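You operate a simulated robot arm through the tools that you are given. There is no shell and no other tool. Be economical: measure what you need, move in short steps, check, and stop when the job is done.

Carry out the task below with a simulated robot arm. There is one attempt and no reset: what you move stays moved.

Task
Fan the husks off the nuts and store them in the nut basket.
Fine: use the palm fanner; fanner and green tray go back, the woven lid goes on.
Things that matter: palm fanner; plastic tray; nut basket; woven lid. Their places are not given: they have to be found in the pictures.

It is judged by the outcome, as a careful person would: the job done as asked, and still so three seconds after it is handed in. It fails if anything else is knocked over, pushed out of place, dropped, spilled or broken. A push-on lid holds only when it is set on centred and level and pressed home; a screw cap is set on level and turned clockwise until tight.

Robot
A 6-joint arm with a two-finger parallel gripper, fixed in place. Base frame: the origin is at the foot of the arm, x ahead of it, y to its left, z up; the work surface is at about z = 800. Readings come in mm, rad, newtons and seconds.
With the tool pointing down near the work surface it reaches from about 180 to 760 mm from the base axis. Its first joint turns from -2.897 to 2.897 rad. Payload 3.91 kg.
The tool frame sits at the grasp point between the pads (the TCP): z along the fingers, y along the line on which they close. The tips reach 30 mm beyond it. Largest opening 110 mm; finger width 20, thickness 10; the body of the gripper, 48 by 112 mm, starts 55 mm behind the TCP.
Orientation is told as [roll, pitch, yaw] about the base's x, y, z axes, in that order, counted from this pose: with the fingers straight down and closing along the base's y, the tool's x points along the base's -x, its y along +y and its z along -z.

Tools
- The arm moves only by the tool jog_arm. Its argument "rows" is a list of rows, each a list of 7 numbers: the turn, a rotation vector about the base's x, y, z in units of 90 degrees (1.0 is 90 degrees), then the shift along the base's x, y, z in units of 150 mm (1.0 is 150 mm), then the gripper command, from -1 (shut) to 1 (fully open), values between in proportion. In form: [[rx, ry, rz, x, y, z, hand], ...]. A call has 1 to 12 rows; each row is the pose to reach, as a shift and turn from the pose commanded when the call began. A call with a number of a shift or a turn outside -1 to 1 is refused whole. Each row takes 0.2 s and may step no farther than 50 mm and 0.15 rad from the row before; otherwise, or with a gripper value out of range, the whole call is refused. Where a pose cannot be reached the arm comes as near as it can. A force on the tool above 50 N (or 10 N above the force at the start of the call, whichever is more), or a blocked arm, ends the call early, and 0.2 s more pass. The fingers move at their own pace (about 45 mm/s each) and stop on an object; they squeeze with about 21 N. The grip force told is the motor's: it shows also when the fingers shut on nothing. Time passes only in rows, and 0.2 s behind the last, so rows that repeat a pose let the fingers close. It gives the time, the measured TCP pose, the force on the tool (base axes), the opening and the grip force at its end, in the units of the frame above (readings bear some noise), and new pictures: "views" is both (left out), scene, wrist or none.
- Cameras (640 x 400 px; columns grow to the right, rows downward): "scene" is fixed at [50.4, 652.3, 1534]; the picture's right is [-0.68, -0.74, 0.00], its down [-0.67, 0.61, -0.42] and it looks along [0.31, -0.29, -0.91] (base axes); focal length 299 px, centre (320, 200). "wrist" rides on the gripper at [-36, 0, -57] in the tool frame; the picture's right is [0.00, -1.00, 0.00], its down [0.97, 0.00, -0.24] and it looks along [0.24, 0.00, 0.97] (tool axes); focal length 218 px, centre (320, 200).
- lift_body(by): slides the trunk up (or, below 0, down) by that many mm; the arm rides with it, the base frame stays. It gives what a move gives, with no picture.
- pixel_to_xyz(camera, pixels): for up to 12 pixels [column, row] of the newest picture of that camera ("zoom" is the newest enlarged one), the place [x, y, z] in the base frame of the surface seen there, good to about 3 mm. The clock stands still meanwhile.
- close_up(camera, box): a new picture of the part [left, top, right, bottom] of that camera's present view, enlarged. The clock stands still meanwhile.
- hand_in(): hands the job in; it is judged then, once.

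Keep the steps short. Do not move on a guess: measure, check each grasp and each placing, and mend mistakes. In all there are 80 turns and 170 pictures (those below and enlarged ones count). Leave the gripper open and the arm clear of the work at the hand-in unless told otherwise, and finish with a single line.

The tools are called after "Request:" as name(argument=value, ...) on one line, values as JSON. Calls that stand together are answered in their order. jog_arm: Moves the arm, as the interface text tells. Its arguments: {"type":"object","properties":{"rows":{"type":"array","items":{"type":"array","items":{"type":"number"}}},"views":{"type":"string","enum":["both","scene","wrist","none"]}},"required":["rows"]} The other tools are called the same way: lift_body (by) slides the trunk up or down; pixel_to_xyz (camera, pixels) gives the place of the surface under pixels of a picture; close_up (camera, box) takes an enlarged picture of a part of a camera's view; hand_in () hands the job in.

At the start:

```text
time: 0.0
position: [227.2, 327.0, 1132.3]
orientation: [0.001, 0.0, 0.001]
wrist_force: [0.8, 0.3, 0.8]
width: 110.0
finger_force: 0.0
trunk travel left (down, up): [-500.0, 90.0]
```

scene: 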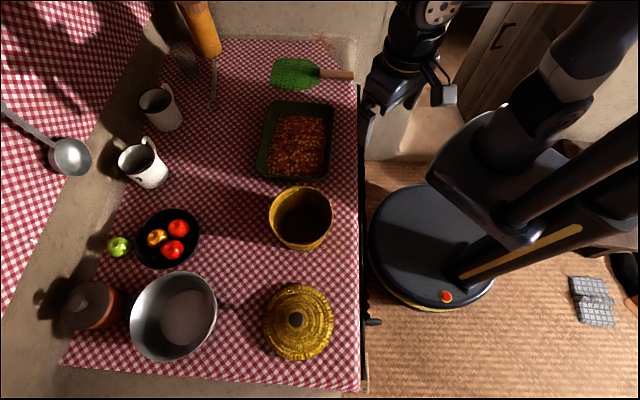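
wrist: 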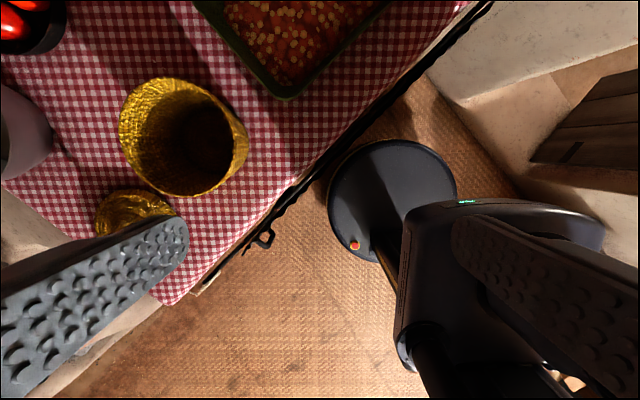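

I see the green fanner at about (295,73) with its handle at (337,75), the green tray with nuts at (297,140), the basket at (300,218) and the lid at (298,322). I'll enlarge these and measure them.

Request:
close_up(camera="scene", box=[240, 40, 380, 190])

Request:
close_up(camera="scene", box=[240, 175, 380, 375])

Request:
pixel_to_xyz(camera="scene", pixels=[[272, 78], [295, 73], [318, 73], [335, 75], [351, 75], [277, 102], [334, 106], [322, 180], [258, 175], [297, 140], [300, 125], [345, 100]])

Request:
pixel_to_xyz(camera="scene", pixels=[[300, 190], [271, 212], [330, 208], [300, 248], [302, 222], [296, 319], [264, 322], [333, 322], [298, 286], [298, 358], [315, 322], [240, 225]])

```text
2.67 times, centred on (310, 115) of scene
```

zoom: 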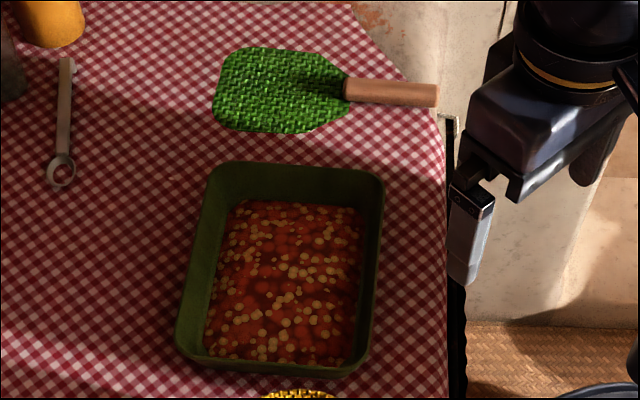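

```text
2.00 times, centred on (310, 275) of scene
```

zoom: 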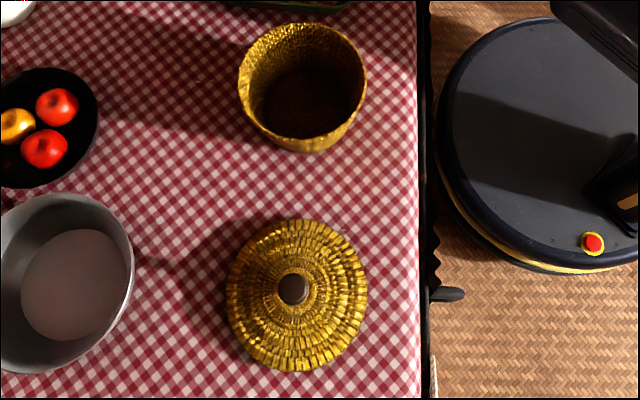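

```text
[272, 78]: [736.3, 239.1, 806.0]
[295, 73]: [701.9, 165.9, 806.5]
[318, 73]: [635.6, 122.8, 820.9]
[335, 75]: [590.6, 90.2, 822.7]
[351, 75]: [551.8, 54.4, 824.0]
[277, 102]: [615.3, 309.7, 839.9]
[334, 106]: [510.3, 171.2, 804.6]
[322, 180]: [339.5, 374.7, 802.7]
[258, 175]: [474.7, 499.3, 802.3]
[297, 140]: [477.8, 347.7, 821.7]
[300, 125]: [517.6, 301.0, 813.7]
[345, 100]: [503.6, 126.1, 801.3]
```

```text
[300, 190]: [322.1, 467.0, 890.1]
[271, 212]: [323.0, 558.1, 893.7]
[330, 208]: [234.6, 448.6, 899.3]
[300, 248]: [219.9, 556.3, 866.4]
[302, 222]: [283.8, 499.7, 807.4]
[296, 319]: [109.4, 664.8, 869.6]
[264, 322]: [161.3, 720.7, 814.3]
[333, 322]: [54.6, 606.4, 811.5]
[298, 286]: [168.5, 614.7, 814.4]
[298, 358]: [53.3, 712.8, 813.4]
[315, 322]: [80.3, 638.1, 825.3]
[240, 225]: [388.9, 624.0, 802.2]
```

Scene's laid out at about 40° to the base axes. The fanner handle runs from (635,123) to (552,54), so its direction is about 40°. First step towards it: turn yaw by 0.695 rad while moving at height.

Request:
jog_arm(rows=[[0, 0, 0.0738, 0.2, -0.13, 0, 1], [0, 0, 0.1475, 0.4, -0.26, 0, 1], [0, 0, 0.2213, 0.6, -0.39, 0, 1], [0, 0, 0.295, 0.8, -0.52, 0, 1], [0, 0, 0.3688, 0.95, -0.62, 0, 1], [0, 0, 0.4425, 1, -0.65, 0, 1]], views="none")

Request:
jog_arm(rows=[[0, 0, 0, 0.25, -0.17, -0.1, 1], [0, 0, 0, 0.5, -0.34, -0.2, 1], [0, 0, 0, 0.75, -0.51, -0.3, 1], [0, 0, 0, 0.95, -0.65, -0.4, 1]], views="none")

Request:
jog_arm(rows=[[0, 0, 0, 0.15, -0.1, -0.2, 1], [0, 0, 0, 0.3, -0.2, -0.4, 1], [0, 0, 0, 0.4, -0.25, -0.6, 1], [0, 0, 0, 0.4, -0.25, -0.8, 1]])

```text
time: 1.4
position: [377.4, 229.3, 1130.0]
orientation: [0.0, 0.0, 0.698]
wrist_force: [-0.3, 0.9, 0.5]
width: 110.1
finger_force: 0.1
trunk travel left (down, up): [-500.0, 90.0]
```

```text
time: 2.4
position: [521.9, 132.0, 1073.0]
orientation: [0.001, 0.0, 0.697]
wrist_force: [0.5, 0.1, 0.3]
width: 110.1
finger_force: 0.0
trunk travel left (down, up): [-500.0, 90.0]
```

```text
time: 3.4
position: [580.5, 95.2, 953.5]
orientation: [-0.001, 0.001, 0.697]
wrist_force: [-0.4, 1.1, 0.4]
width: 109.9
finger_force: 0.0
trunk travel left (down, up): [-500.0, 90.0]
```

scene: 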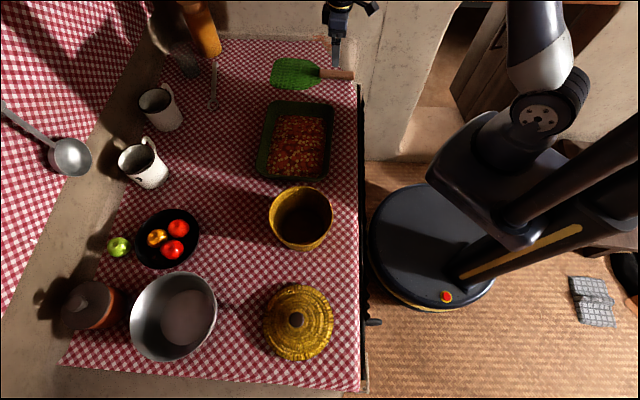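
wrist: 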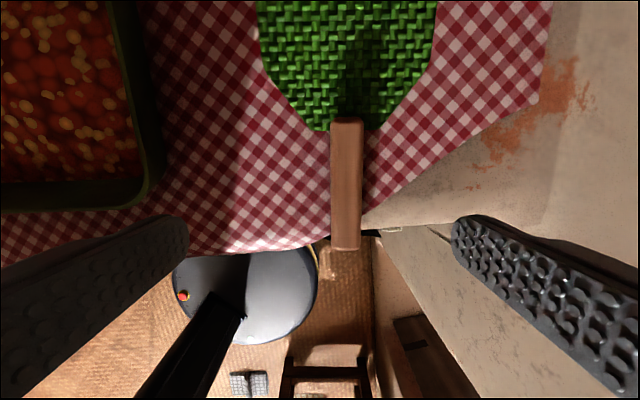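

The handle now runs from (347,120) to (345,250) in the wrist picture. I'll measure it.

Request:
pixel_to_xyz(camera="wrist", pixels=[[347, 125], [346, 180], [345, 240], [335, 180], [358, 180], [300, 200], [347, 60], [300, 60], [390, 60], [150, 100], [70, 196]])

```text
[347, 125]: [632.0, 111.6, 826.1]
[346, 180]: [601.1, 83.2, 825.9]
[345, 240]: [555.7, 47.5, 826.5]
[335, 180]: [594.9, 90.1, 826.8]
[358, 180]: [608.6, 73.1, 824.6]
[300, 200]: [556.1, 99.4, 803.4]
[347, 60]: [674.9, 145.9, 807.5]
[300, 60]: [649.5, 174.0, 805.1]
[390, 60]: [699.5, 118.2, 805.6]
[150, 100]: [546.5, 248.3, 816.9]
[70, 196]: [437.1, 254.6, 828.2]
```

Handle centre is (600,83), top z 826. I'll line up, go down to z≈834 and close.

Request:
jog_arm(rows=[[0, 0, 0, 0.13, -0.083, -0.15, 0.2], [0, 0, 0, 0.13, -0.083, -0.4, 0.2], [0, 0, 0, 0.13, -0.083, -0.6, 0.2], [0, 0, 0, 0.13, -0.083, -0.75, 0.2], [0, 0, 0, 0.13, -0.083, -0.8, 0.2]], views="wrist")

```text
time: 4.6
position: [600.0, 80.8, 831.3]
orientation: [0.002, 0.001, 0.696]
wrist_force: [-0.4, -0.3, -0.3]
width: 66.0
finger_force: 0.1
trunk travel left (down, up): [-500.0, 90.0]
```

wrist: 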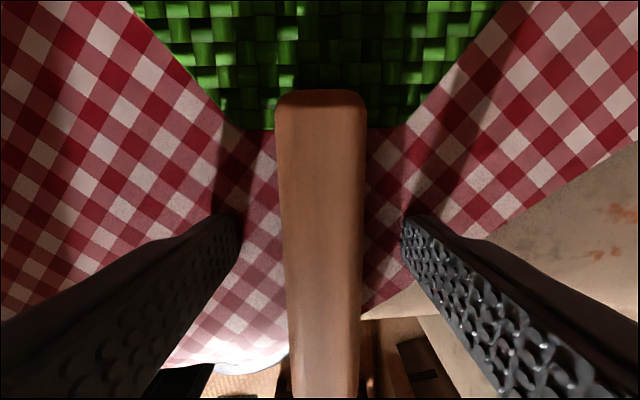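

The handle is centred between the fingers and lines up with them. Next I close and lift slightly.

Request:
jog_arm(rows=[[0, 0, 0, 0, 0, 0, -1], [0, 0, 0, 0, 0, 0, -1], [0, 0, 0, 0, 0, 0, -1], [0, 0, 0, 0, 0, 0, -1], [0, 0, 0, 0, 0, 0.1, -1], [0, 0, 0, 0, 0, 0.3, -1], [0, 0, 0, 0, 0, 0.6, -1], [0, 0, 0, 0, 0, 0.9, -1]])

```text
time: 6.4
position: [598.2, 81.1, 969.5]
orientation: [0.0, 0.002, 0.696]
wrist_force: [-0.3, 1.2, -0.2]
width: 27.2
finger_force: 21.3
trunk travel left (down, up): [-500.0, 90.0]
```

scene: 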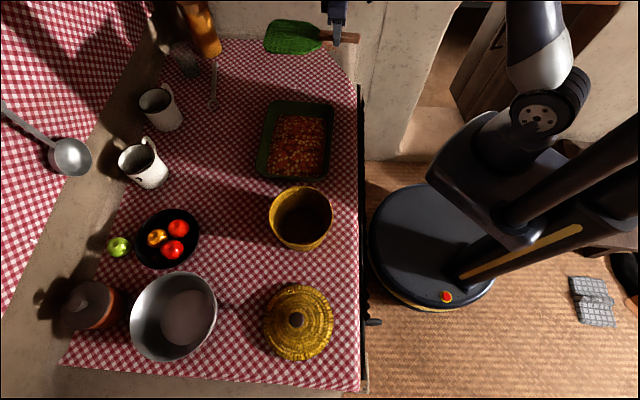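
wrist: 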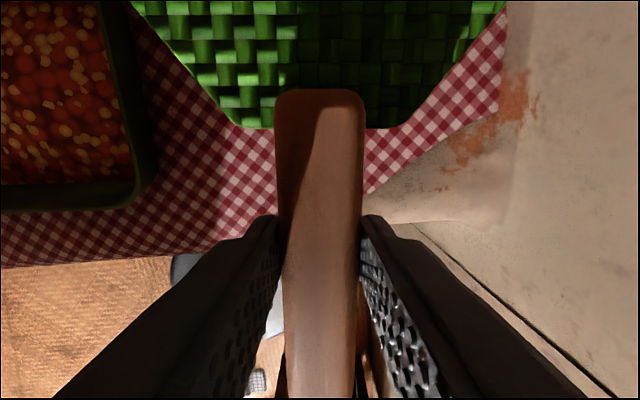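

The fanner is held: opening 27 mm, and it hangs level. I'll carry it so the blade comes above the tray, with the TCP near (365,270).

Request:
jog_arm(rows=[[0, 0, 0, -0.2, 0.16, 0, -1], [0, 0, 0, -0.4, 0.32, 0, -1], [0, 0, 0, -0.6, 0.48, 0, -1], [0, 0, 0, -0.8, 0.64, 0, -1], [0, 0, 0, -1, 0.8, 0, -1]], views="none")

Request:
jog_arm(rows=[[0, 0, 0, -0.2, 0.16, 0, -1], [0, 0, 0, -0.4, 0.32, 0, -1], [0, 0, 0, -0.56, 0.46, 0, -1]])

```text
time: 7.6
position: [448.6, 202.0, 969.4]
orientation: [0.0, -0.001, 0.695]
wrist_force: [-0.5, -0.8, 0.5]
width: 27.2
finger_force: 21.0
trunk travel left (down, up): [-500.0, 90.0]
```

```text
time: 8.4
position: [362.9, 270.8, 966.2]
orientation: [-0.001, -0.001, 0.694]
wrist_force: [-0.1, 0.7, -0.4]
width: 27.5
finger_force: 21.3
trunk travel left (down, up): [-500.0, 90.0]
```

scene: 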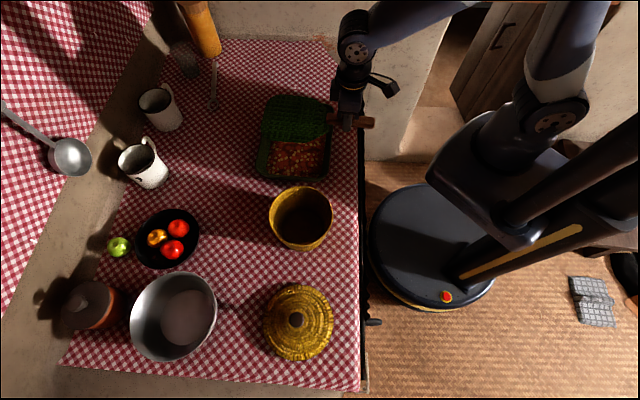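
wrist: 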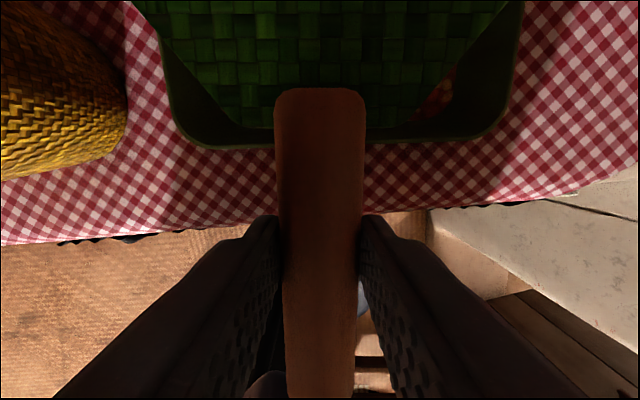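

The blade lies above the tray, about 100 mm over the rim. I'll fan with quick up-and-down flaps, the blade dipping on each down stroke but staying above the rim.

Request:
jog_arm(rows=[[-0.055, 0.066, 0, 0, 0, -0.3, -1], [0, 0, 0, 0, 0, 0, -1], [-0.055, 0.066, 0, 0, 0, -0.3, -1], [0, 0, 0, 0, 0, 0, -1], [-0.055, 0.066, 0, 0, 0, -0.3, -1], [0, 0, 0, 0, 0, 0, -1], [-0.055, 0.066, 0, 0, 0, -0.3, -1], [0, 0, 0, 0, 0, 0, -1], [-0.055, 0.066, 0, 0, 0, -0.3, -1], [0, 0, 0, 0, 0, 0, -1], [-0.055, 0.066, 0, 0, 0, -0.3, -1], [0, 0, 0, 0, 0, 0, -1]])

Request:
close_up(camera="scene", box=[240, 80, 380, 190])

```text
time: 11.0
position: [365.7, 270.9, 969.2]
orientation: [-0.002, 0.001, 0.697]
wrist_force: [0.3, -0.2, -2.0]
width: 27.2
finger_force: 21.1
trunk travel left (down, up): [-500.0, 90.0]
```

scene: 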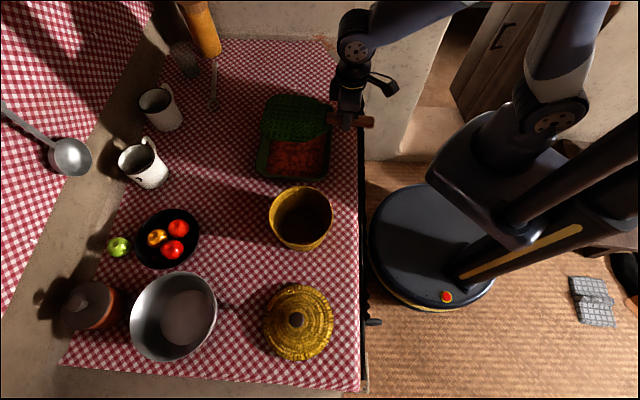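
wrist: 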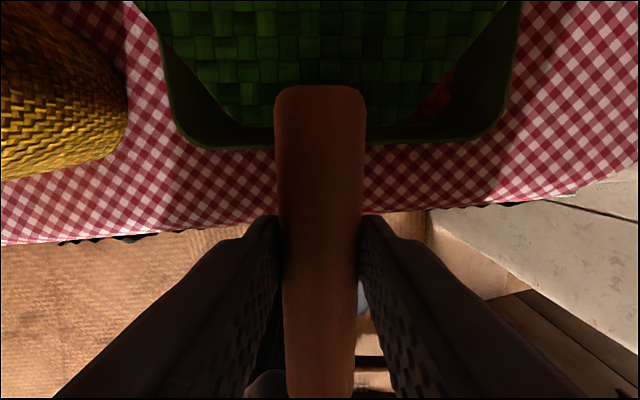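

```text
3.64 times, centred on (310, 135) of scene
```

zoom: 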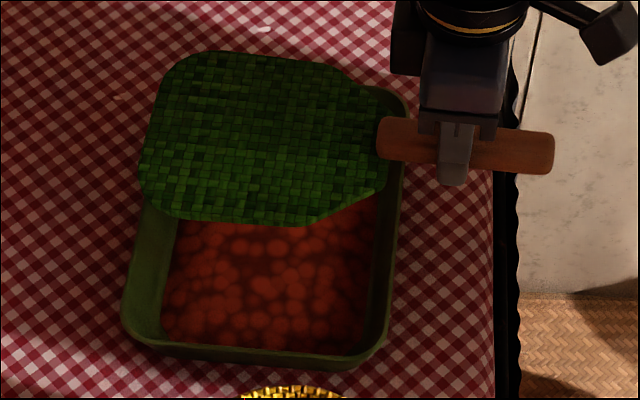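

The pale husks have gone from the part I can see, and only red nuts remain. I'll go back by the same path, with the fanner held above its spot, and check the whole tray before setting it down.

Request:
jog_arm(rows=[[0, 0, 0, 0.2, -0.16, 0, -1], [0, 0, 0, 0.4, -0.32, 0, -1], [0, 0, 0, 0.56, -0.46, 0, -1]], views="none")

Request:
jog_arm(rows=[[0, 0, 0, 0.2, -0.16, 0, -1], [0, 0, 0, 0.4, -0.32, 0, -1], [0, 0, 0, 0.6, -0.48, 0, -1], [0, 0, 0, 0.8, -0.64, 0, -1], [0, 0, 0, 1, -0.8, 0, -1]])

Request:
close_up(camera="scene", box=[240, 80, 380, 190])

```text
time: 11.8
position: [450.6, 201.0, 969.0]
orientation: [-0.001, 0.001, 0.695]
wrist_force: [-1.0, -0.5, -0.7]
width: 27.3
finger_force: 20.9
trunk travel left (down, up): [-500.0, 90.0]
```

```text
time: 13.0
position: [599.9, 82.6, 967.7]
orientation: [0.001, -0.001, 0.696]
wrist_force: [0.0, -0.1, -1.0]
width: 27.3
finger_force: 21.2
trunk travel left (down, up): [-500.0, 90.0]
```

scene: 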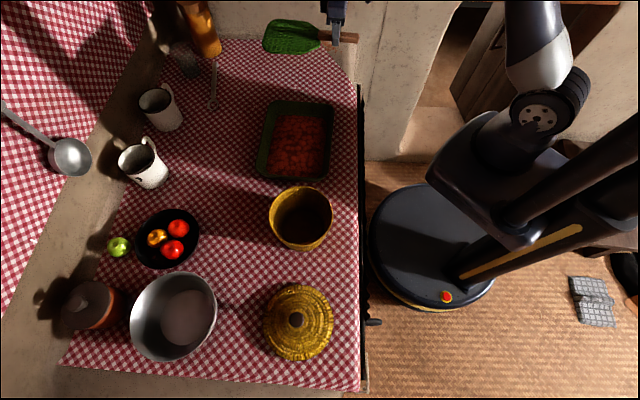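
wrist: 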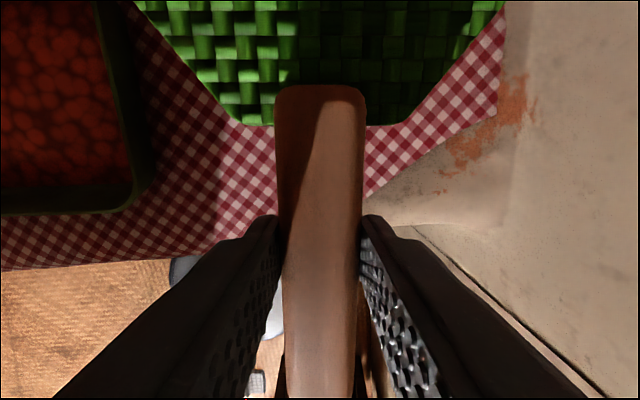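

```text
3.64 times, centred on (310, 135) of scene
```

zoom: 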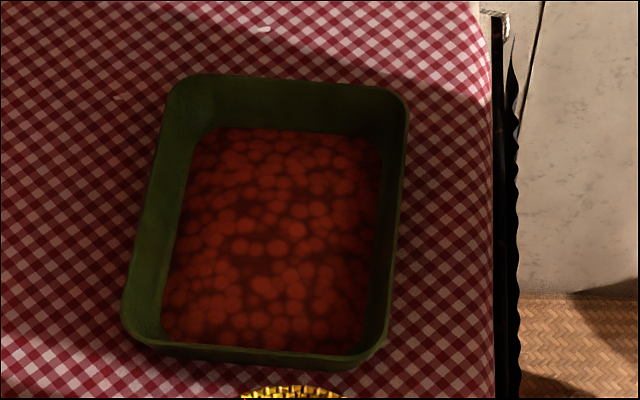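

Every husk is gone. I'll set the fanner down at its old place (0.9 units down), open and rise.

Request:
jog_arm(rows=[[0, 0, 0, 0, 0, -0.3, -1], [0, 0, 0, 0, 0, -0.55, -1], [0, 0, 0, 0, 0, -0.75, -1], [0, 0, 0, 0, 0, -0.86, -1], [0, 0, 0, 0, 0, -0.9, -1], [0, 0, 0, 0, 0, -0.9, -1]], views="none")

Request:
jog_arm(rows=[[0, 0, 0, 0, 0, 0, 0.2], [0, 0, 0, 0, 0, 0, 0.2], [0, 0, 0, 0, 0, 0, 0.2], [0, 0, 0, 0, 0, 0.1, 0.2], [0, 0, 0, 0, 0, 0.4, 0.2], [0, 0, 0, 0, 0, 0.7, 0.2], [0, 0, 0, 0, 0, 1, 0.2]])

Request:
close_up(camera="scene", box=[240, 40, 380, 190])

```text
time: 14.4
position: [600.3, 81.2, 831.5]
orientation: [0.001, 0.0, 0.696]
wrist_force: [-0.1, 0.4, 0.2]
width: 27.1
finger_force: 21.4
trunk travel left (down, up): [-500.0, 90.0]
```

```text
time: 16.0
position: [599.5, 81.3, 980.7]
orientation: [0.001, 0.002, 0.696]
wrist_force: [0.4, 0.7, -0.3]
width: 66.0
finger_force: 0.1
trunk travel left (down, up): [-500.0, 90.0]
```

scene: 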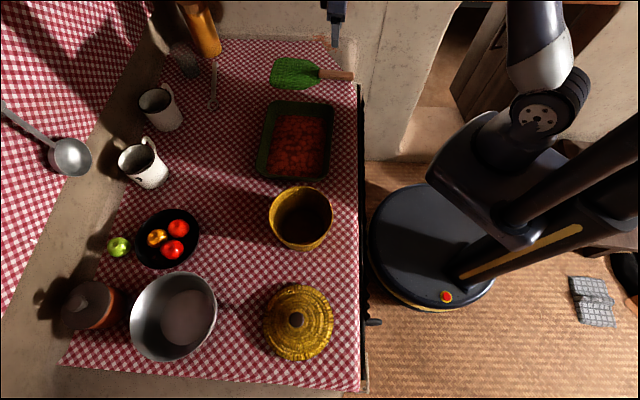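
wrist: 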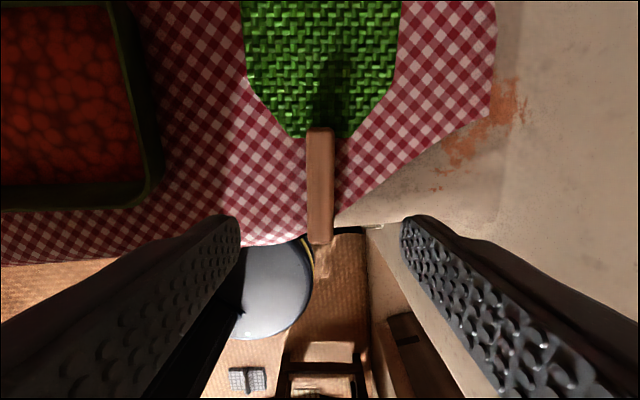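

```text
2.67 times, centred on (310, 115) of scene
```

zoom: 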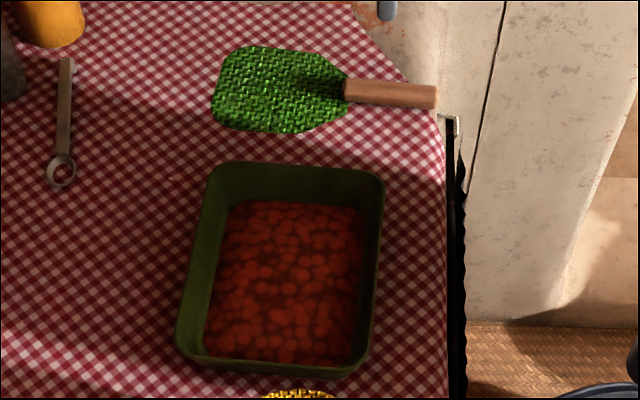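

The fanner is back where it was. Next I measure the tray: rim corners, floor and outside.

Request:
pixel_to_xyz(camera="zoom", pixels=[[215, 165], [295, 166], [380, 177], [382, 250], [369, 330], [350, 372], [270, 368], [182, 350], [195, 260], [270, 290], [300, 220], [290, 180]])

Request:
pixel_to_xyz(camera="zoom", pixels=[[378, 220], [370, 220], [386, 220], [375, 290], [265, 366], [265, 355], [265, 374], [190, 300], [198, 300], [295, 161], [295, 171]])

```text
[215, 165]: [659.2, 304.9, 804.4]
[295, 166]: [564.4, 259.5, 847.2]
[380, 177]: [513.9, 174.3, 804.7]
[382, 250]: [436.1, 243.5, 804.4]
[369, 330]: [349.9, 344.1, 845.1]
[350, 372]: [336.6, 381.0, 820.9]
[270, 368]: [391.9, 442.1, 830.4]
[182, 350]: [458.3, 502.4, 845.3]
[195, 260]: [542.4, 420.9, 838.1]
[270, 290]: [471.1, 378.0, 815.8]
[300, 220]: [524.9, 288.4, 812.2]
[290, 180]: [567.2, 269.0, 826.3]
```

```text
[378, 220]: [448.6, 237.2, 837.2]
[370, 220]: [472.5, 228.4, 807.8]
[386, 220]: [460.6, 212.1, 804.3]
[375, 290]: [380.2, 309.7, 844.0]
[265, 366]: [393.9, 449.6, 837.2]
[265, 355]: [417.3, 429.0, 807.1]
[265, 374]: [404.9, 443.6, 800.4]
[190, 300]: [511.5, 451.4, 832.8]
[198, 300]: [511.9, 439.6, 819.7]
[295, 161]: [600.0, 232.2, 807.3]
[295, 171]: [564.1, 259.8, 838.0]
```

Rim is at z≈845, and the tray measures about 253 × 193 mm, centred at (473,349). It's too wide to span, so I'll pinch the middle of the far-left long wall, near (543,414), closing across it with yaw ≈ -0.82. I'll travel there at height.

Request:
jog_arm(rows=[[0, 0, -0.085, -0.02, 0.08, 0.1, 0.2], [0, 0, -0.17, -0.05, 0.16, 0.2, 0.2], [0, 0, -0.255, -0.08, 0.25, 0.3, 0.2], [0, 0, -0.34, -0.11, 0.33, 0.4, 0.2], [0, 0, -0.425, -0.14, 0.42, 0.4, 0.2], [0, 0, -0.51, -0.17, 0.5, 0.4, 0.2], [0, 0, -0.595, -0.2, 0.58, 0.4, 0.2], [0, 0, -0.68, -0.23, 0.66, 0.4, 0.2], [0, 0, -0.765, -0.26, 0.75, 0.4, 0.2], [0, 0, -0.85, -0.3, 0.83, 0.4, 0.2], [0, 0, -0.91, -0.34, 0.91, 0.4, 0.2], [0, 0, -0.966, -0.38, 1, 0.4, 0.2]], views="none")

Request:
jog_arm(rows=[[0, 0, 0, 0, 0.3, 0, 0.2], [0, 0, 0, 0, 0.6, 0, 0.2], [0, 0, 0, 0, 0.9, 0, 0.2], [0, 0, 0, 0, 1.0, 0, 0.2]], views="none")

Request:
jog_arm(rows=[[0, 0, 0, 0, 0.2, -0.2, 0.2], [0, 0, 0, 0, 0.22, -0.4, 0.2], [0, 0, 0, 0, 0.22, -0.6, 0.2]])

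```text
time: 18.6
position: [543.4, 231.0, 1043.4]
orientation: [-0.001, -0.001, -0.821]
wrist_force: [-0.3, 0.2, -0.1]
width: 66.2
finger_force: 0.0
trunk travel left (down, up): [-500.0, 90.0]
```

```text
time: 19.6
position: [543.4, 382.9, 1043.1]
orientation: [0.001, -0.001, -0.821]
wrist_force: [0.0, -0.1, -0.5]
width: 66.0
finger_force: 0.0
trunk travel left (down, up): [-500.0, 90.0]
```

```text
time: 20.4
position: [542.8, 415.2, 951.8]
orientation: [-0.001, 0.0, -0.82]
wrist_force: [1.0, -0.8, -0.2]
width: 65.9
finger_force: 0.0
trunk travel left (down, up): [-500.0, 90.0]
```

scene: 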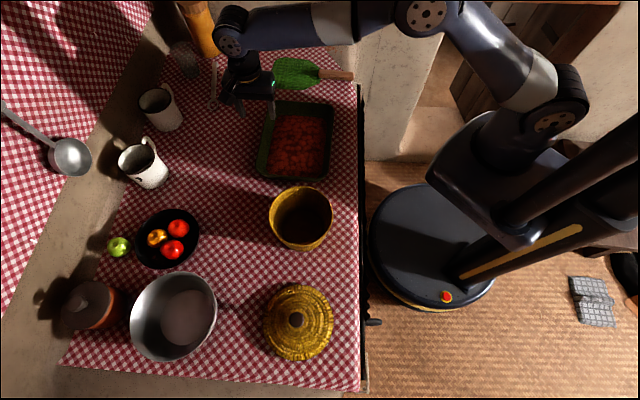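
wrist: 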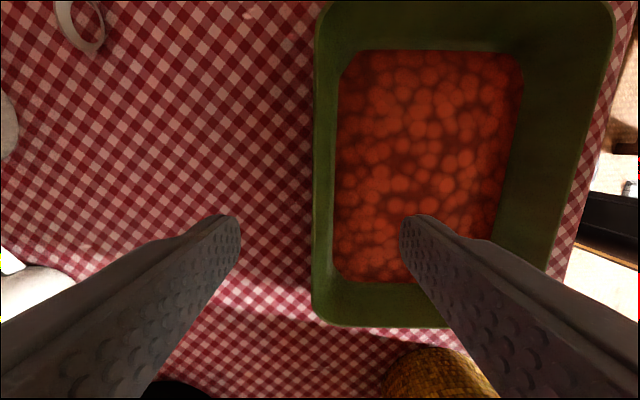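

The left wall's rim shows at column ~318, rows 20–310. I'll measure the rim, the wall inside, and its ends.

Request:
close_up(camera="wrist", box=[270, 100, 400, 340])

Request:
pixel_to_xyz(camera="wrist", pixels=[[316, 120], [320, 120], [316, 200], [320, 200], [326, 200], [333, 200], [315, 290], [319, 290], [322, 20], [430, 327], [337, 200], [322, 318]])

```text
1.67 times, centred on (335, 220) of wrist
```

zoom: 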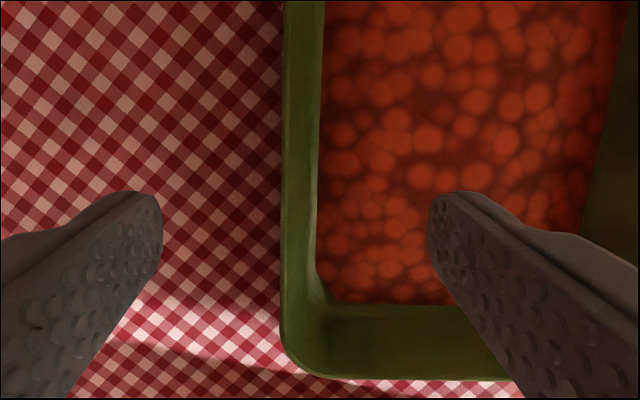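

```text
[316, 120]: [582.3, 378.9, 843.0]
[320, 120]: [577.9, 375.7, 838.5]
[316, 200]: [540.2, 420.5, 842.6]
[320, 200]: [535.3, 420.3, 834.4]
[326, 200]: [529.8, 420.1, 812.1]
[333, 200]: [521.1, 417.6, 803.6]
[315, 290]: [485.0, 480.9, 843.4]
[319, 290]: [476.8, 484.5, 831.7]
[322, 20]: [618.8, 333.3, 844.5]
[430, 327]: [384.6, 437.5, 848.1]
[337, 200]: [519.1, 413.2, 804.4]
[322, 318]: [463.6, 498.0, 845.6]
```

The wall line passes through (540,420), running at 133.6°, and leans outward by about 15°. I'll tilt the tool 0.26 rad about the wall line so the fingers lie parallel to it, then go down in stages to TCP (539,420,848).

Request:
jog_arm(rows=[[-0.057, 0.06, 0, -0.012, 0.016, 0, 0.2], [-0.114, 0.12, 0, -0.024, 0.031, 0, 0.2], [-0.114, 0.12, 0, -0.024, 0.031, -0.25, 0.2], [-0.114, 0.12, 0, -0.024, 0.031, -0.5, 0.2]], views="wrist")

Request:
close_up(camera="scene", box=[200, 50, 360, 190])

```text
time: 21.4
position: [539.9, 418.9, 879.1]
orientation: [-0.261, -0.004, -0.821]
wrist_force: [-0.1, -0.2, 0.2]
width: 66.0
finger_force: 0.1
trunk travel left (down, up): [-500.0, 90.0]
```

wrist: 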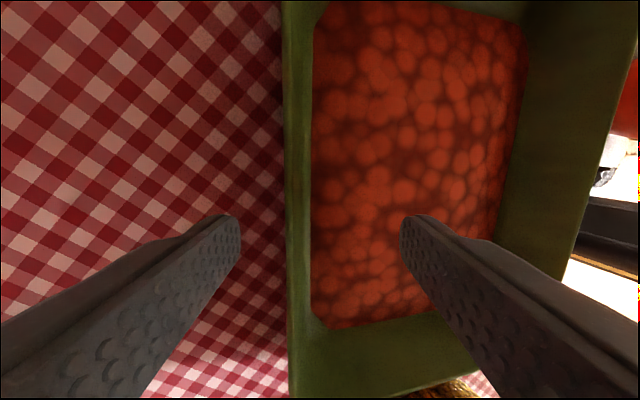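

```text
2.86 times, centred on (280, 120) of scene
```

zoom: 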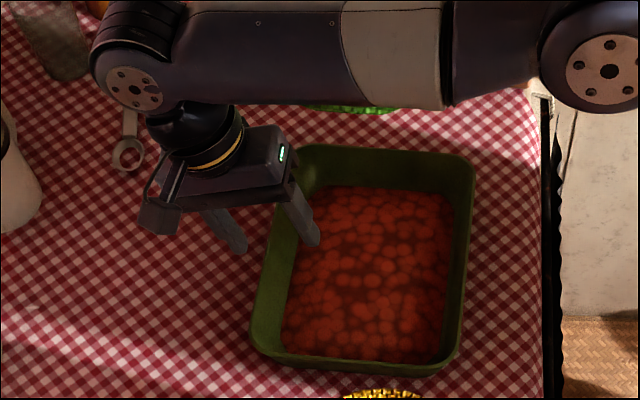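

The wall sits between the fingers. I'll go straight down a further 32 mm.

Request:
jog_arm(rows=[[0, 0, 0, 0, 0, -0.1, 0.2], [0, 0, 0, 0, 0, -0.21, 0.2]], views="wrist")

Request:
close_up(camera="scene", box=[200, 50, 360, 190])

```text
time: 22.0
position: [539.8, 418.7, 846.0]
orientation: [-0.26, -0.002, -0.82]
wrist_force: [-0.5, 0.2, 0.0]
width: 66.1
finger_force: 0.2
trunk travel left (down, up): [-500.0, 90.0]
```

wrist: 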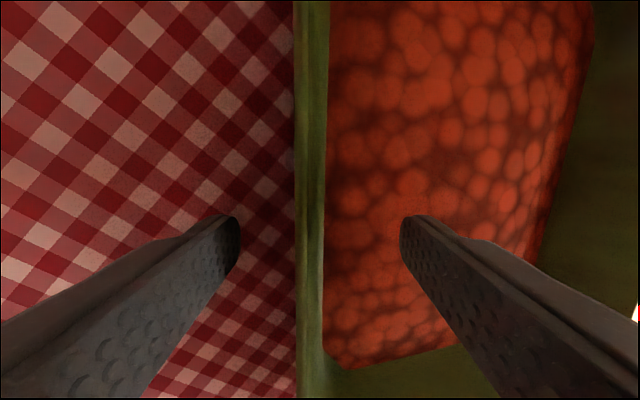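

```text
2.86 times, centred on (280, 120) of scene
```

zoom: 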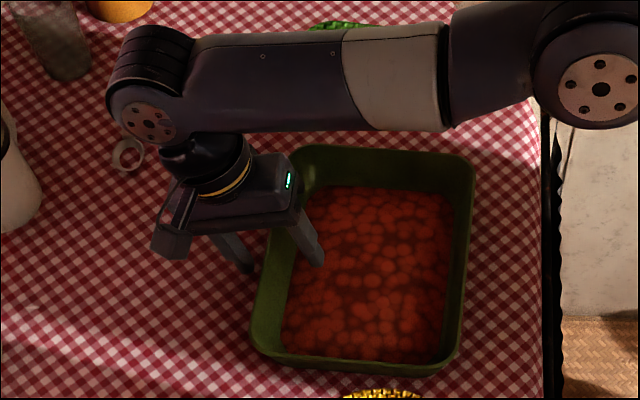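

The wall is nearly centred. I'll nudge 2 mm outward and 4 mm lower, then close.

Request:
jog_arm(rows=[[0, 0, 0, 0.01, 0.01, -0.027, 0.2], [0, 0, 0, 0.01, 0.01, -0.027, -1], [0, 0, 0, 0.01, 0.01, -0.027, -1], [0, 0, 0, 0.01, 0.01, -0.027, -1], [0, 0, 0, 0.01, 0.01, -0.027, -1], [0, 0, 0, 0.01, 0.01, -0.027, -1], [0, 0, 0, 0.01, 0.01, -0.027, -1]], views="wrist")

Request:
close_up(camera="scene", box=[200, 50, 360, 190])

```text
time: 23.6
position: [539.8, 418.7, 842.4]
orientation: [-0.26, -0.002, -0.821]
wrist_force: [-0.9, 0.9, 1.2]
width: 3.6
finger_force: 20.8
trunk travel left (down, up): [-500.0, 90.0]
```

wrist: 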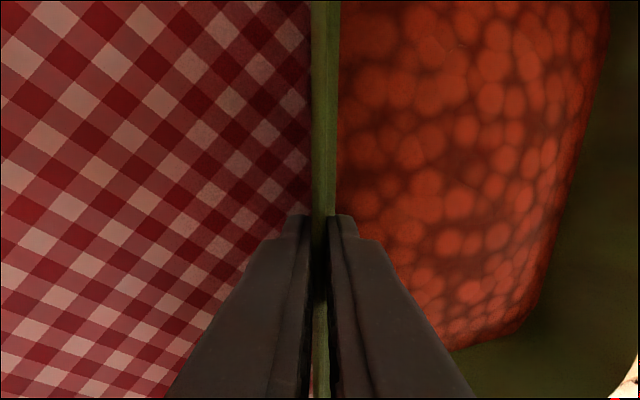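

```text
2.86 times, centred on (280, 120) of scene
```

zoom: 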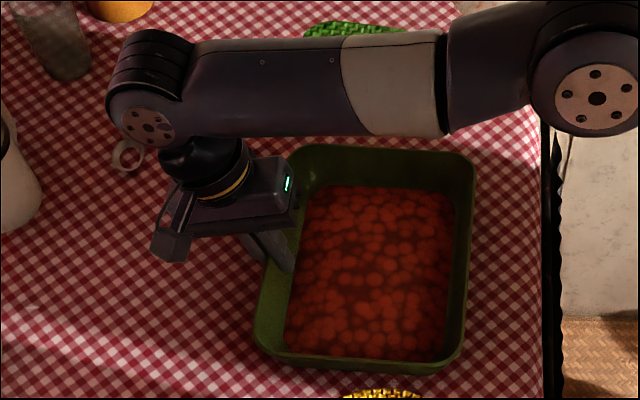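

The fingers hold the wall (3.6 mm). I'll do a small test lift and watch for droop.

Request:
jog_arm(rows=[[0, 0, 0, 0, 0, 0.07, -1], [0, 0, 0, 0, 0, 0.15, -1], [0, 0, 0, 0, 0, 0.2, -1]], views="wrist")

Request:
close_up(camera="scene", box=[200, 50, 360, 190])

```text
time: 24.4
position: [539.5, 420.3, 873.0]
orientation: [-0.261, -0.005, -0.82]
wrist_force: [0.4, -0.7, -1.6]
width: 3.6
finger_force: 20.7
trunk travel left (down, up): [-500.0, 90.0]
```

wrist: 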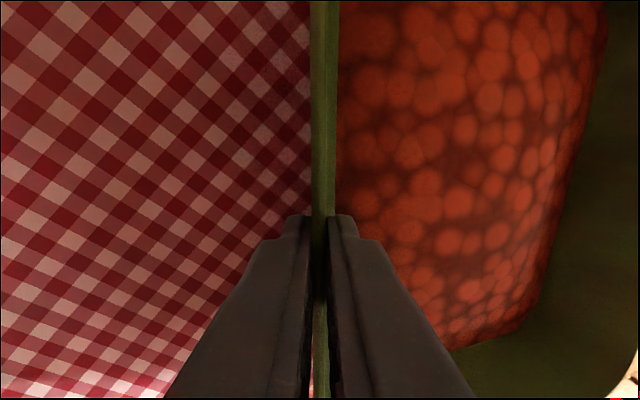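

```text
2.86 times, centred on (280, 120) of scene
```

zoom: 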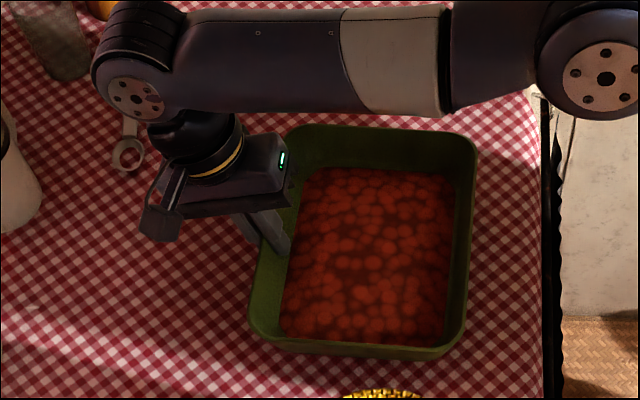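

It's held without droop, and the load is light. I'll lift by 150 mm and re-measure the basket rim meanwhile.

Request:
jog_arm(rows=[[0, 0, 0, 0, 0, 0.2, -1], [0, 0, 0, 0, 0, 0.4, -1], [0, 0, 0, 0, 0, 0.6, -1], [0, 0, 0, 0, 0, 0.8, -1], [0, 0, 0, 0, 0, 1.0, -1]])

Request:
close_up(camera="scene", box=[250, 175, 350, 265])

```text
time: 25.6
position: [535.9, 414.8, 1009.0]
orientation: [-0.247, -0.003, -0.82]
wrist_force: [-0.3, -0.8, -2.1]
width: 3.6
finger_force: 21.3
out of reach, approached as far as the arm can: row 4, 5
trunk travel left (down, up): [-500.0, 90.0]
```

scene: 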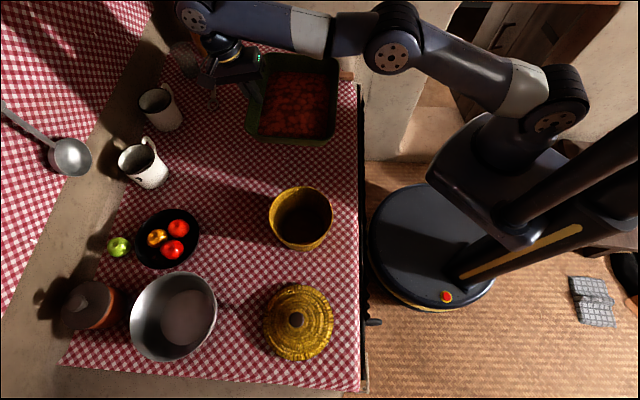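
wrist: 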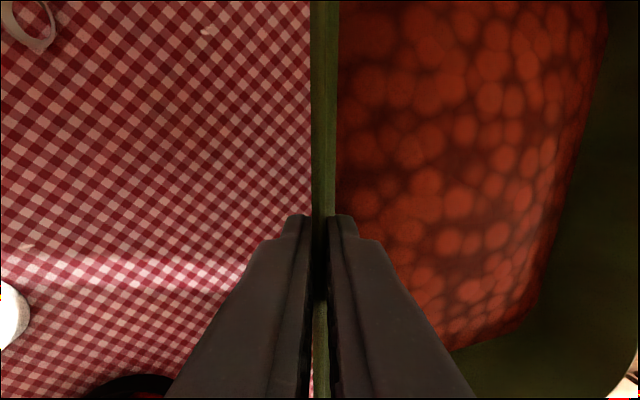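

```text
4.44 times, centred on (300, 220) of scene
```

zoom: 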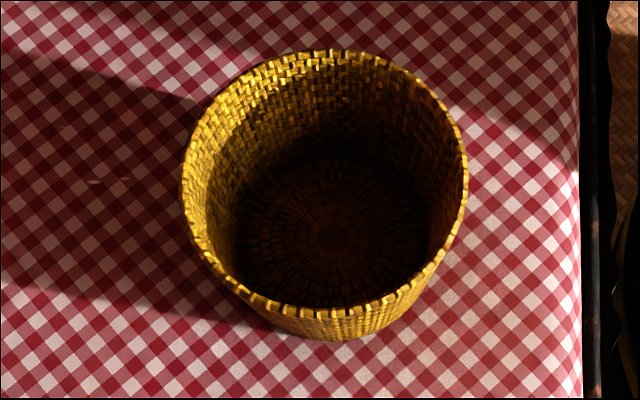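

The arm is at its reach limit here, so I'll raise the trunk by 90 mm. The basket rim gets measured in the zoom.

Request:
pixel_to_xyz(camera="zoom", pixels=[[320, 54], [250, 78], [205, 130], [186, 185], [200, 240], [240, 285], [300, 310], [370, 303], [430, 265], [463, 205], [455, 130], [400, 75]])

Request:
lift_body(by=90)

```text
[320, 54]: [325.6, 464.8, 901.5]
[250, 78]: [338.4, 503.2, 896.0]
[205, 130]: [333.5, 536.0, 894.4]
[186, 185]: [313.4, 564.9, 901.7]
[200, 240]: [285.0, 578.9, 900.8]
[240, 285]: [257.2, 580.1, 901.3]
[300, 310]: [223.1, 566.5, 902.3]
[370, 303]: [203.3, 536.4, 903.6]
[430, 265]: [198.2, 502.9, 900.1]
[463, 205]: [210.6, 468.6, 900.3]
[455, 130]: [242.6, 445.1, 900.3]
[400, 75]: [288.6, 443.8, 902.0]
```

```text
time: 26.9
position: [536.3, 416.8, 1098.1]
orientation: [-0.249, -0.005, -0.819]
wrist_force: [-0.3, -0.7, -1.7]
width: 3.5
finger_force: 21.2
trunk travel left (down, up): [-590.0, 0.0]
```

The basket is centred at (268,512), with rim z 901 and an opening of about 140 mm. The tray's short side is 193 mm, so I'll pour over one corner, the one nearest robot and basket. With a yaw of -25°, that corner comes over the basket when the hand is near (504,448). I'll move there level and well above the basket.

Request:
jog_arm(rows=[[0, 0, -0.07, -0.053, 0.05, -0.1, -1], [0, 0, -0.14, -0.106, 0.1, -0.2, -1], [0, 0, -0.21, -0.16, 0.15, -0.32, -1], [0, 0, -0.278, -0.213, 0.207, -0.32, -1]])

```text
time: 27.9
position: [504.3, 448.2, 1050.3]
orientation: [-0.247, -0.002, -1.259]
wrist_force: [0.2, 0.1, -2.1]
width: 3.6
finger_force: 21.2
trunk travel left (down, up): [-590.0, 0.0]
```

scene: 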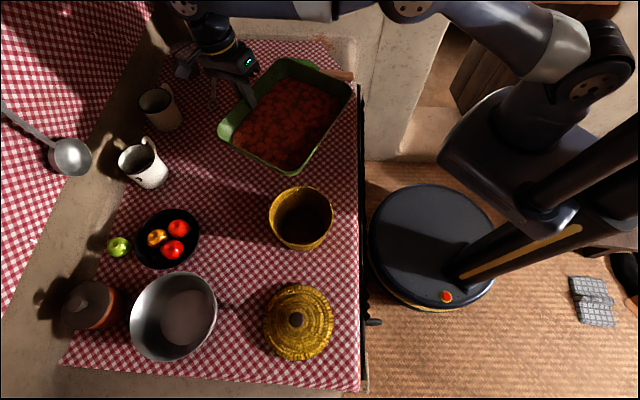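
wrist: 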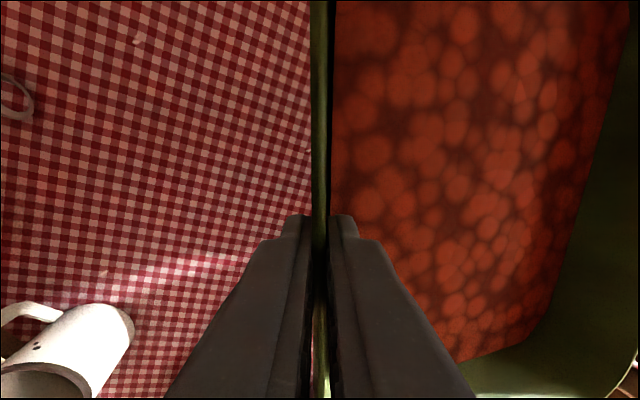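

I'll measure the tray's corners and rim in the scene to check that it's level and where the corner is.

Request:
pixel_to_xyz(camera="scene", pixels=[[279, 171], [272, 169], [286, 170], [220, 130], [288, 62], [350, 86], [315, 135], [287, 120]])

```text
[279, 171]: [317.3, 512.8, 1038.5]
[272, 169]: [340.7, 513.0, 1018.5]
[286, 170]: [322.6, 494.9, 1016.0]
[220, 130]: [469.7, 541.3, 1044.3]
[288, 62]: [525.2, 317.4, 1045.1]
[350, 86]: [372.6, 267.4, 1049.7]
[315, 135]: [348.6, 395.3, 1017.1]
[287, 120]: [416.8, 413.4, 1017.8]
```

The corner is at about (313,511), so the tray is slightly smaller than I first measured. I'll recompute and go to a 15° tilt with the corner over the basket.

Request:
jog_arm(rows=[[0, 0, 0, -0.207, -0.04, 0, -1], [-0.0371, -0.0747, 0, -0.23, -0.027, -0.1, -1], [-0.0742, -0.1493, 0, -0.253, -0.013, -0.2, -1]])

Request:
close_up(camera="scene", box=[200, 50, 370, 260])

```text
time: 28.6
position: [467.7, 446.0, 1020.6]
orientation: [-0.056, -0.186, -1.276]
wrist_force: [-0.6, -0.4, -1.4]
width: 4.0
finger_force: 21.1
trunk travel left (down, up): [-590.0, 0.0]
```

scene: 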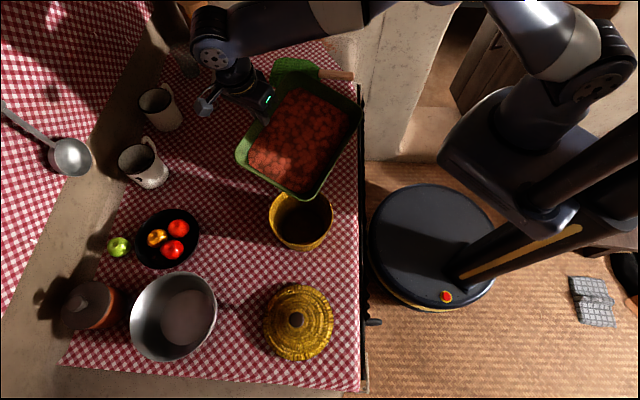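
wrist: 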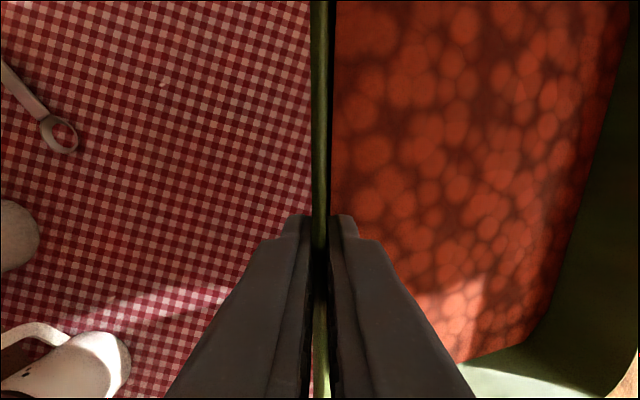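

```text
1.90 times, centred on (285, 155) of scene
```

zoom: 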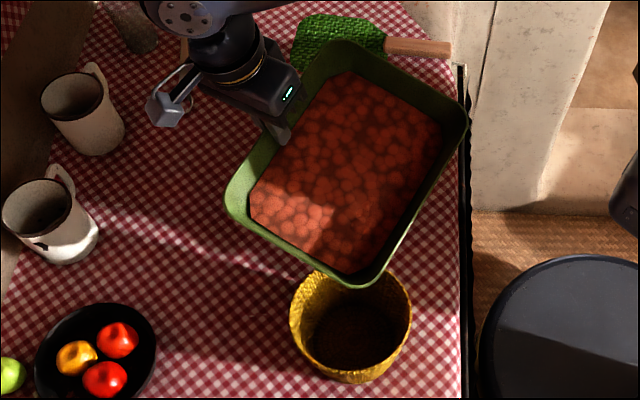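

I'll measure the pouring corner now, at zoom (362,284) and next to it.

Request:
pixel_to_xyz(camera="zoom", pixels=[[362, 284], [355, 286], [370, 281], [358, 278], [300, 250], [400, 225], [345, 240]])

```text
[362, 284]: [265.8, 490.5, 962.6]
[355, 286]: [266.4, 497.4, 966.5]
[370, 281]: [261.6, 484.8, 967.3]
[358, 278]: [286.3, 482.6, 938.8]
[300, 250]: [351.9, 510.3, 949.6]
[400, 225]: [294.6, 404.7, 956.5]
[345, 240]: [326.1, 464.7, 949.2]
```

The corner is at (266,492), about 20 mm off target. I'll correct while tilting to 30°.

Request:
jog_arm(rows=[[0, 0, 0, 0.107, 0.08, 0.05, -1], [-0.0371, -0.0747, 0, 0.053, 0.107, 0.1, -1], [-0.0742, -0.1493, 0, -0.02, 0.14, 0.213, -1]])

Request:
close_up(camera="scene", box=[200, 50, 370, 260])

```text
time: 29.4
position: [463.6, 466.1, 1054.2]
orientation: [0.145, -0.362, -1.331]
wrist_force: [-0.4, 0.1, -2.0]
width: 3.7
finger_force: 21.2
trunk travel left (down, up): [-590.0, 0.0]
```

scene: 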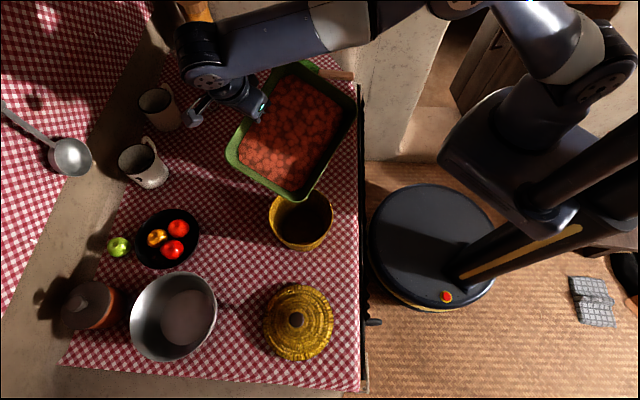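
wrist: 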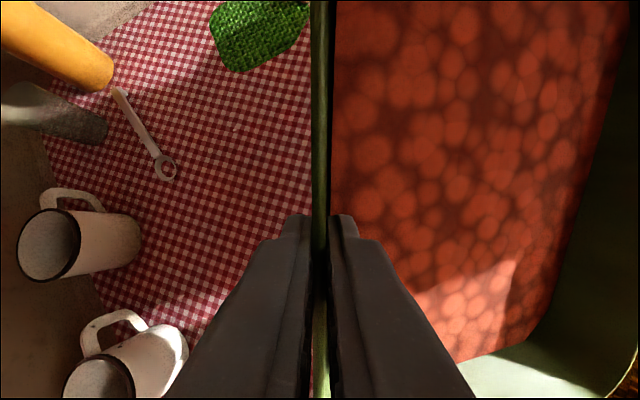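

```text
1.90 times, centred on (285, 155) of scene
```

zoom: 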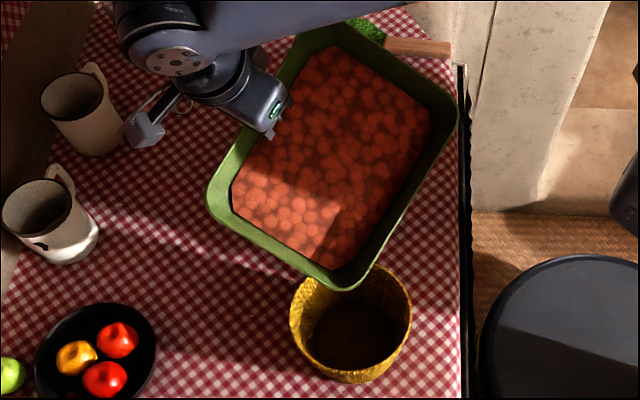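

The nuts haven't moved yet. I'll check the corner at zoom (345,288) against the basket centre (268,512).

Request:
pixel_to_xyz(camera="zoom", pixels=[[345, 287], [338, 286], [353, 285]])

```text
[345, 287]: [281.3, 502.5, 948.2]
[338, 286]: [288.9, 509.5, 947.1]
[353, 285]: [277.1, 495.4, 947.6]
```

The corner is exactly where predicted: (281,502), 15 mm upstream of the centre. I'll go on to 45°.

Request:
jog_arm(rows=[[-0.0371, -0.0747, 0, -0.087, 0.047, 0.12, -1], [-0.0742, -0.1493, 0, -0.193, 0.1, 0.227, -1]], views="scene")

Request:
close_up(camera="scene", box=[200, 50, 370, 260])

```text
time: 30.1
position: [434.9, 480.5, 1087.7]
orientation: [0.379, -0.52, -1.432]
wrist_force: [-0.5, 0.1, -2.7]
width: 3.7
finger_force: 20.7
trunk travel left (down, up): [-590.0, 0.0]
```

scene: 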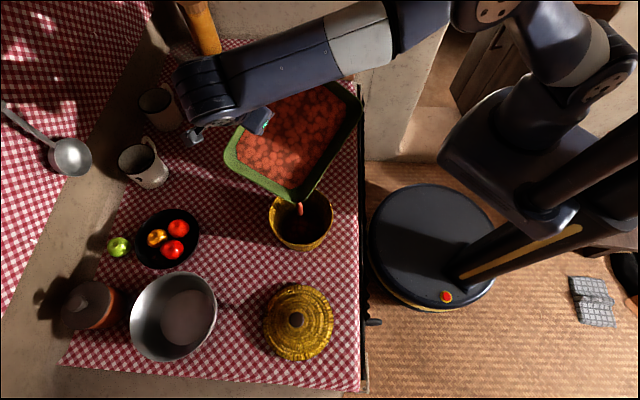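

```text
1.90 times, centred on (285, 155) of scene
```

zoom: 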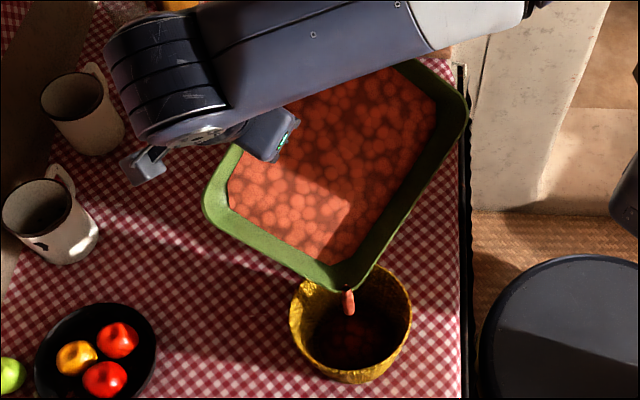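

Nuts have begun to stream from the corner into the basket. I'll hold here and let them run.

Request:
jog_arm(rows=[[0, 0, 0, 0, 0, 0, -1], [0, 0, 0, 0, 0, 0, -1], [0, 0, 0, 0, 0, 0, -1], [0, 0, 0, 0, 0, 0, -1], [0, 0, 0, 0, 0, 0, -1]], views="none")

Request:
close_up(camera="scene", box=[200, 50, 370, 260])

```text
time: 31.2
position: [435.6, 480.6, 1086.8]
orientation: [0.375, -0.52, -1.43]
wrist_force: [0.5, -0.8, -1.9]
width: 3.9
finger_force: 21.6
trunk travel left (down, up): [-590.0, 0.0]
```

```text
1.90 times, centred on (285, 155) of scene
```

zoom: 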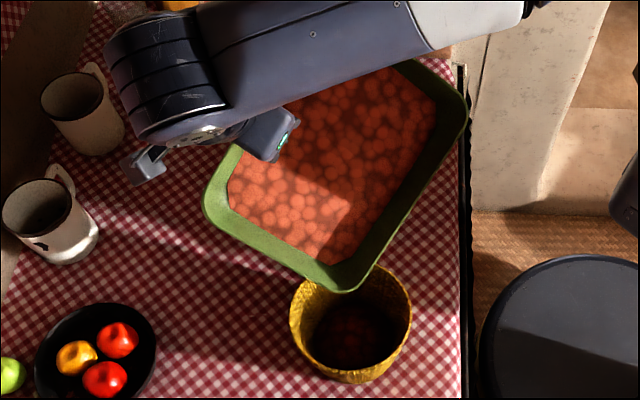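

The flow paused, so it needs more tilt. I'll go to 60° and hold.

Request:
jog_arm(rows=[[-0.0371, -0.0747, 0, -0.127, 0.063, 0.107, -1], [-0.0371, -0.0747, 0, -0.127, 0.063, 0.107, -1], [-0.0742, -0.1493, 0, -0.263, 0.133, 0.2, -1], [-0.0742, -0.1493, 0, -0.263, 0.133, 0.2, -1], [-0.0742, -0.1493, 0, -0.263, 0.133, 0.2, -1], [-0.0742, -0.1493, 0, -0.263, 0.133, 0.2, -1]], views="none")

Request:
close_up(camera="scene", box=[200, 50, 370, 260])

```text
time: 32.6
position: [395.5, 502.4, 1116.6]
orientation: [0.648, -0.654, -1.582]
wrist_force: [-0.6, 0.1, -1.1]
width: 3.8
finger_force: 21.1
trunk travel left (down, up): [-590.0, 0.0]
```

```text
1.90 times, centred on (285, 155) of scene
```

zoom: 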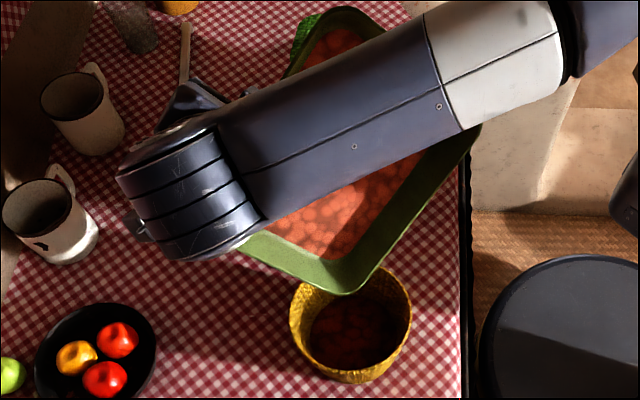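

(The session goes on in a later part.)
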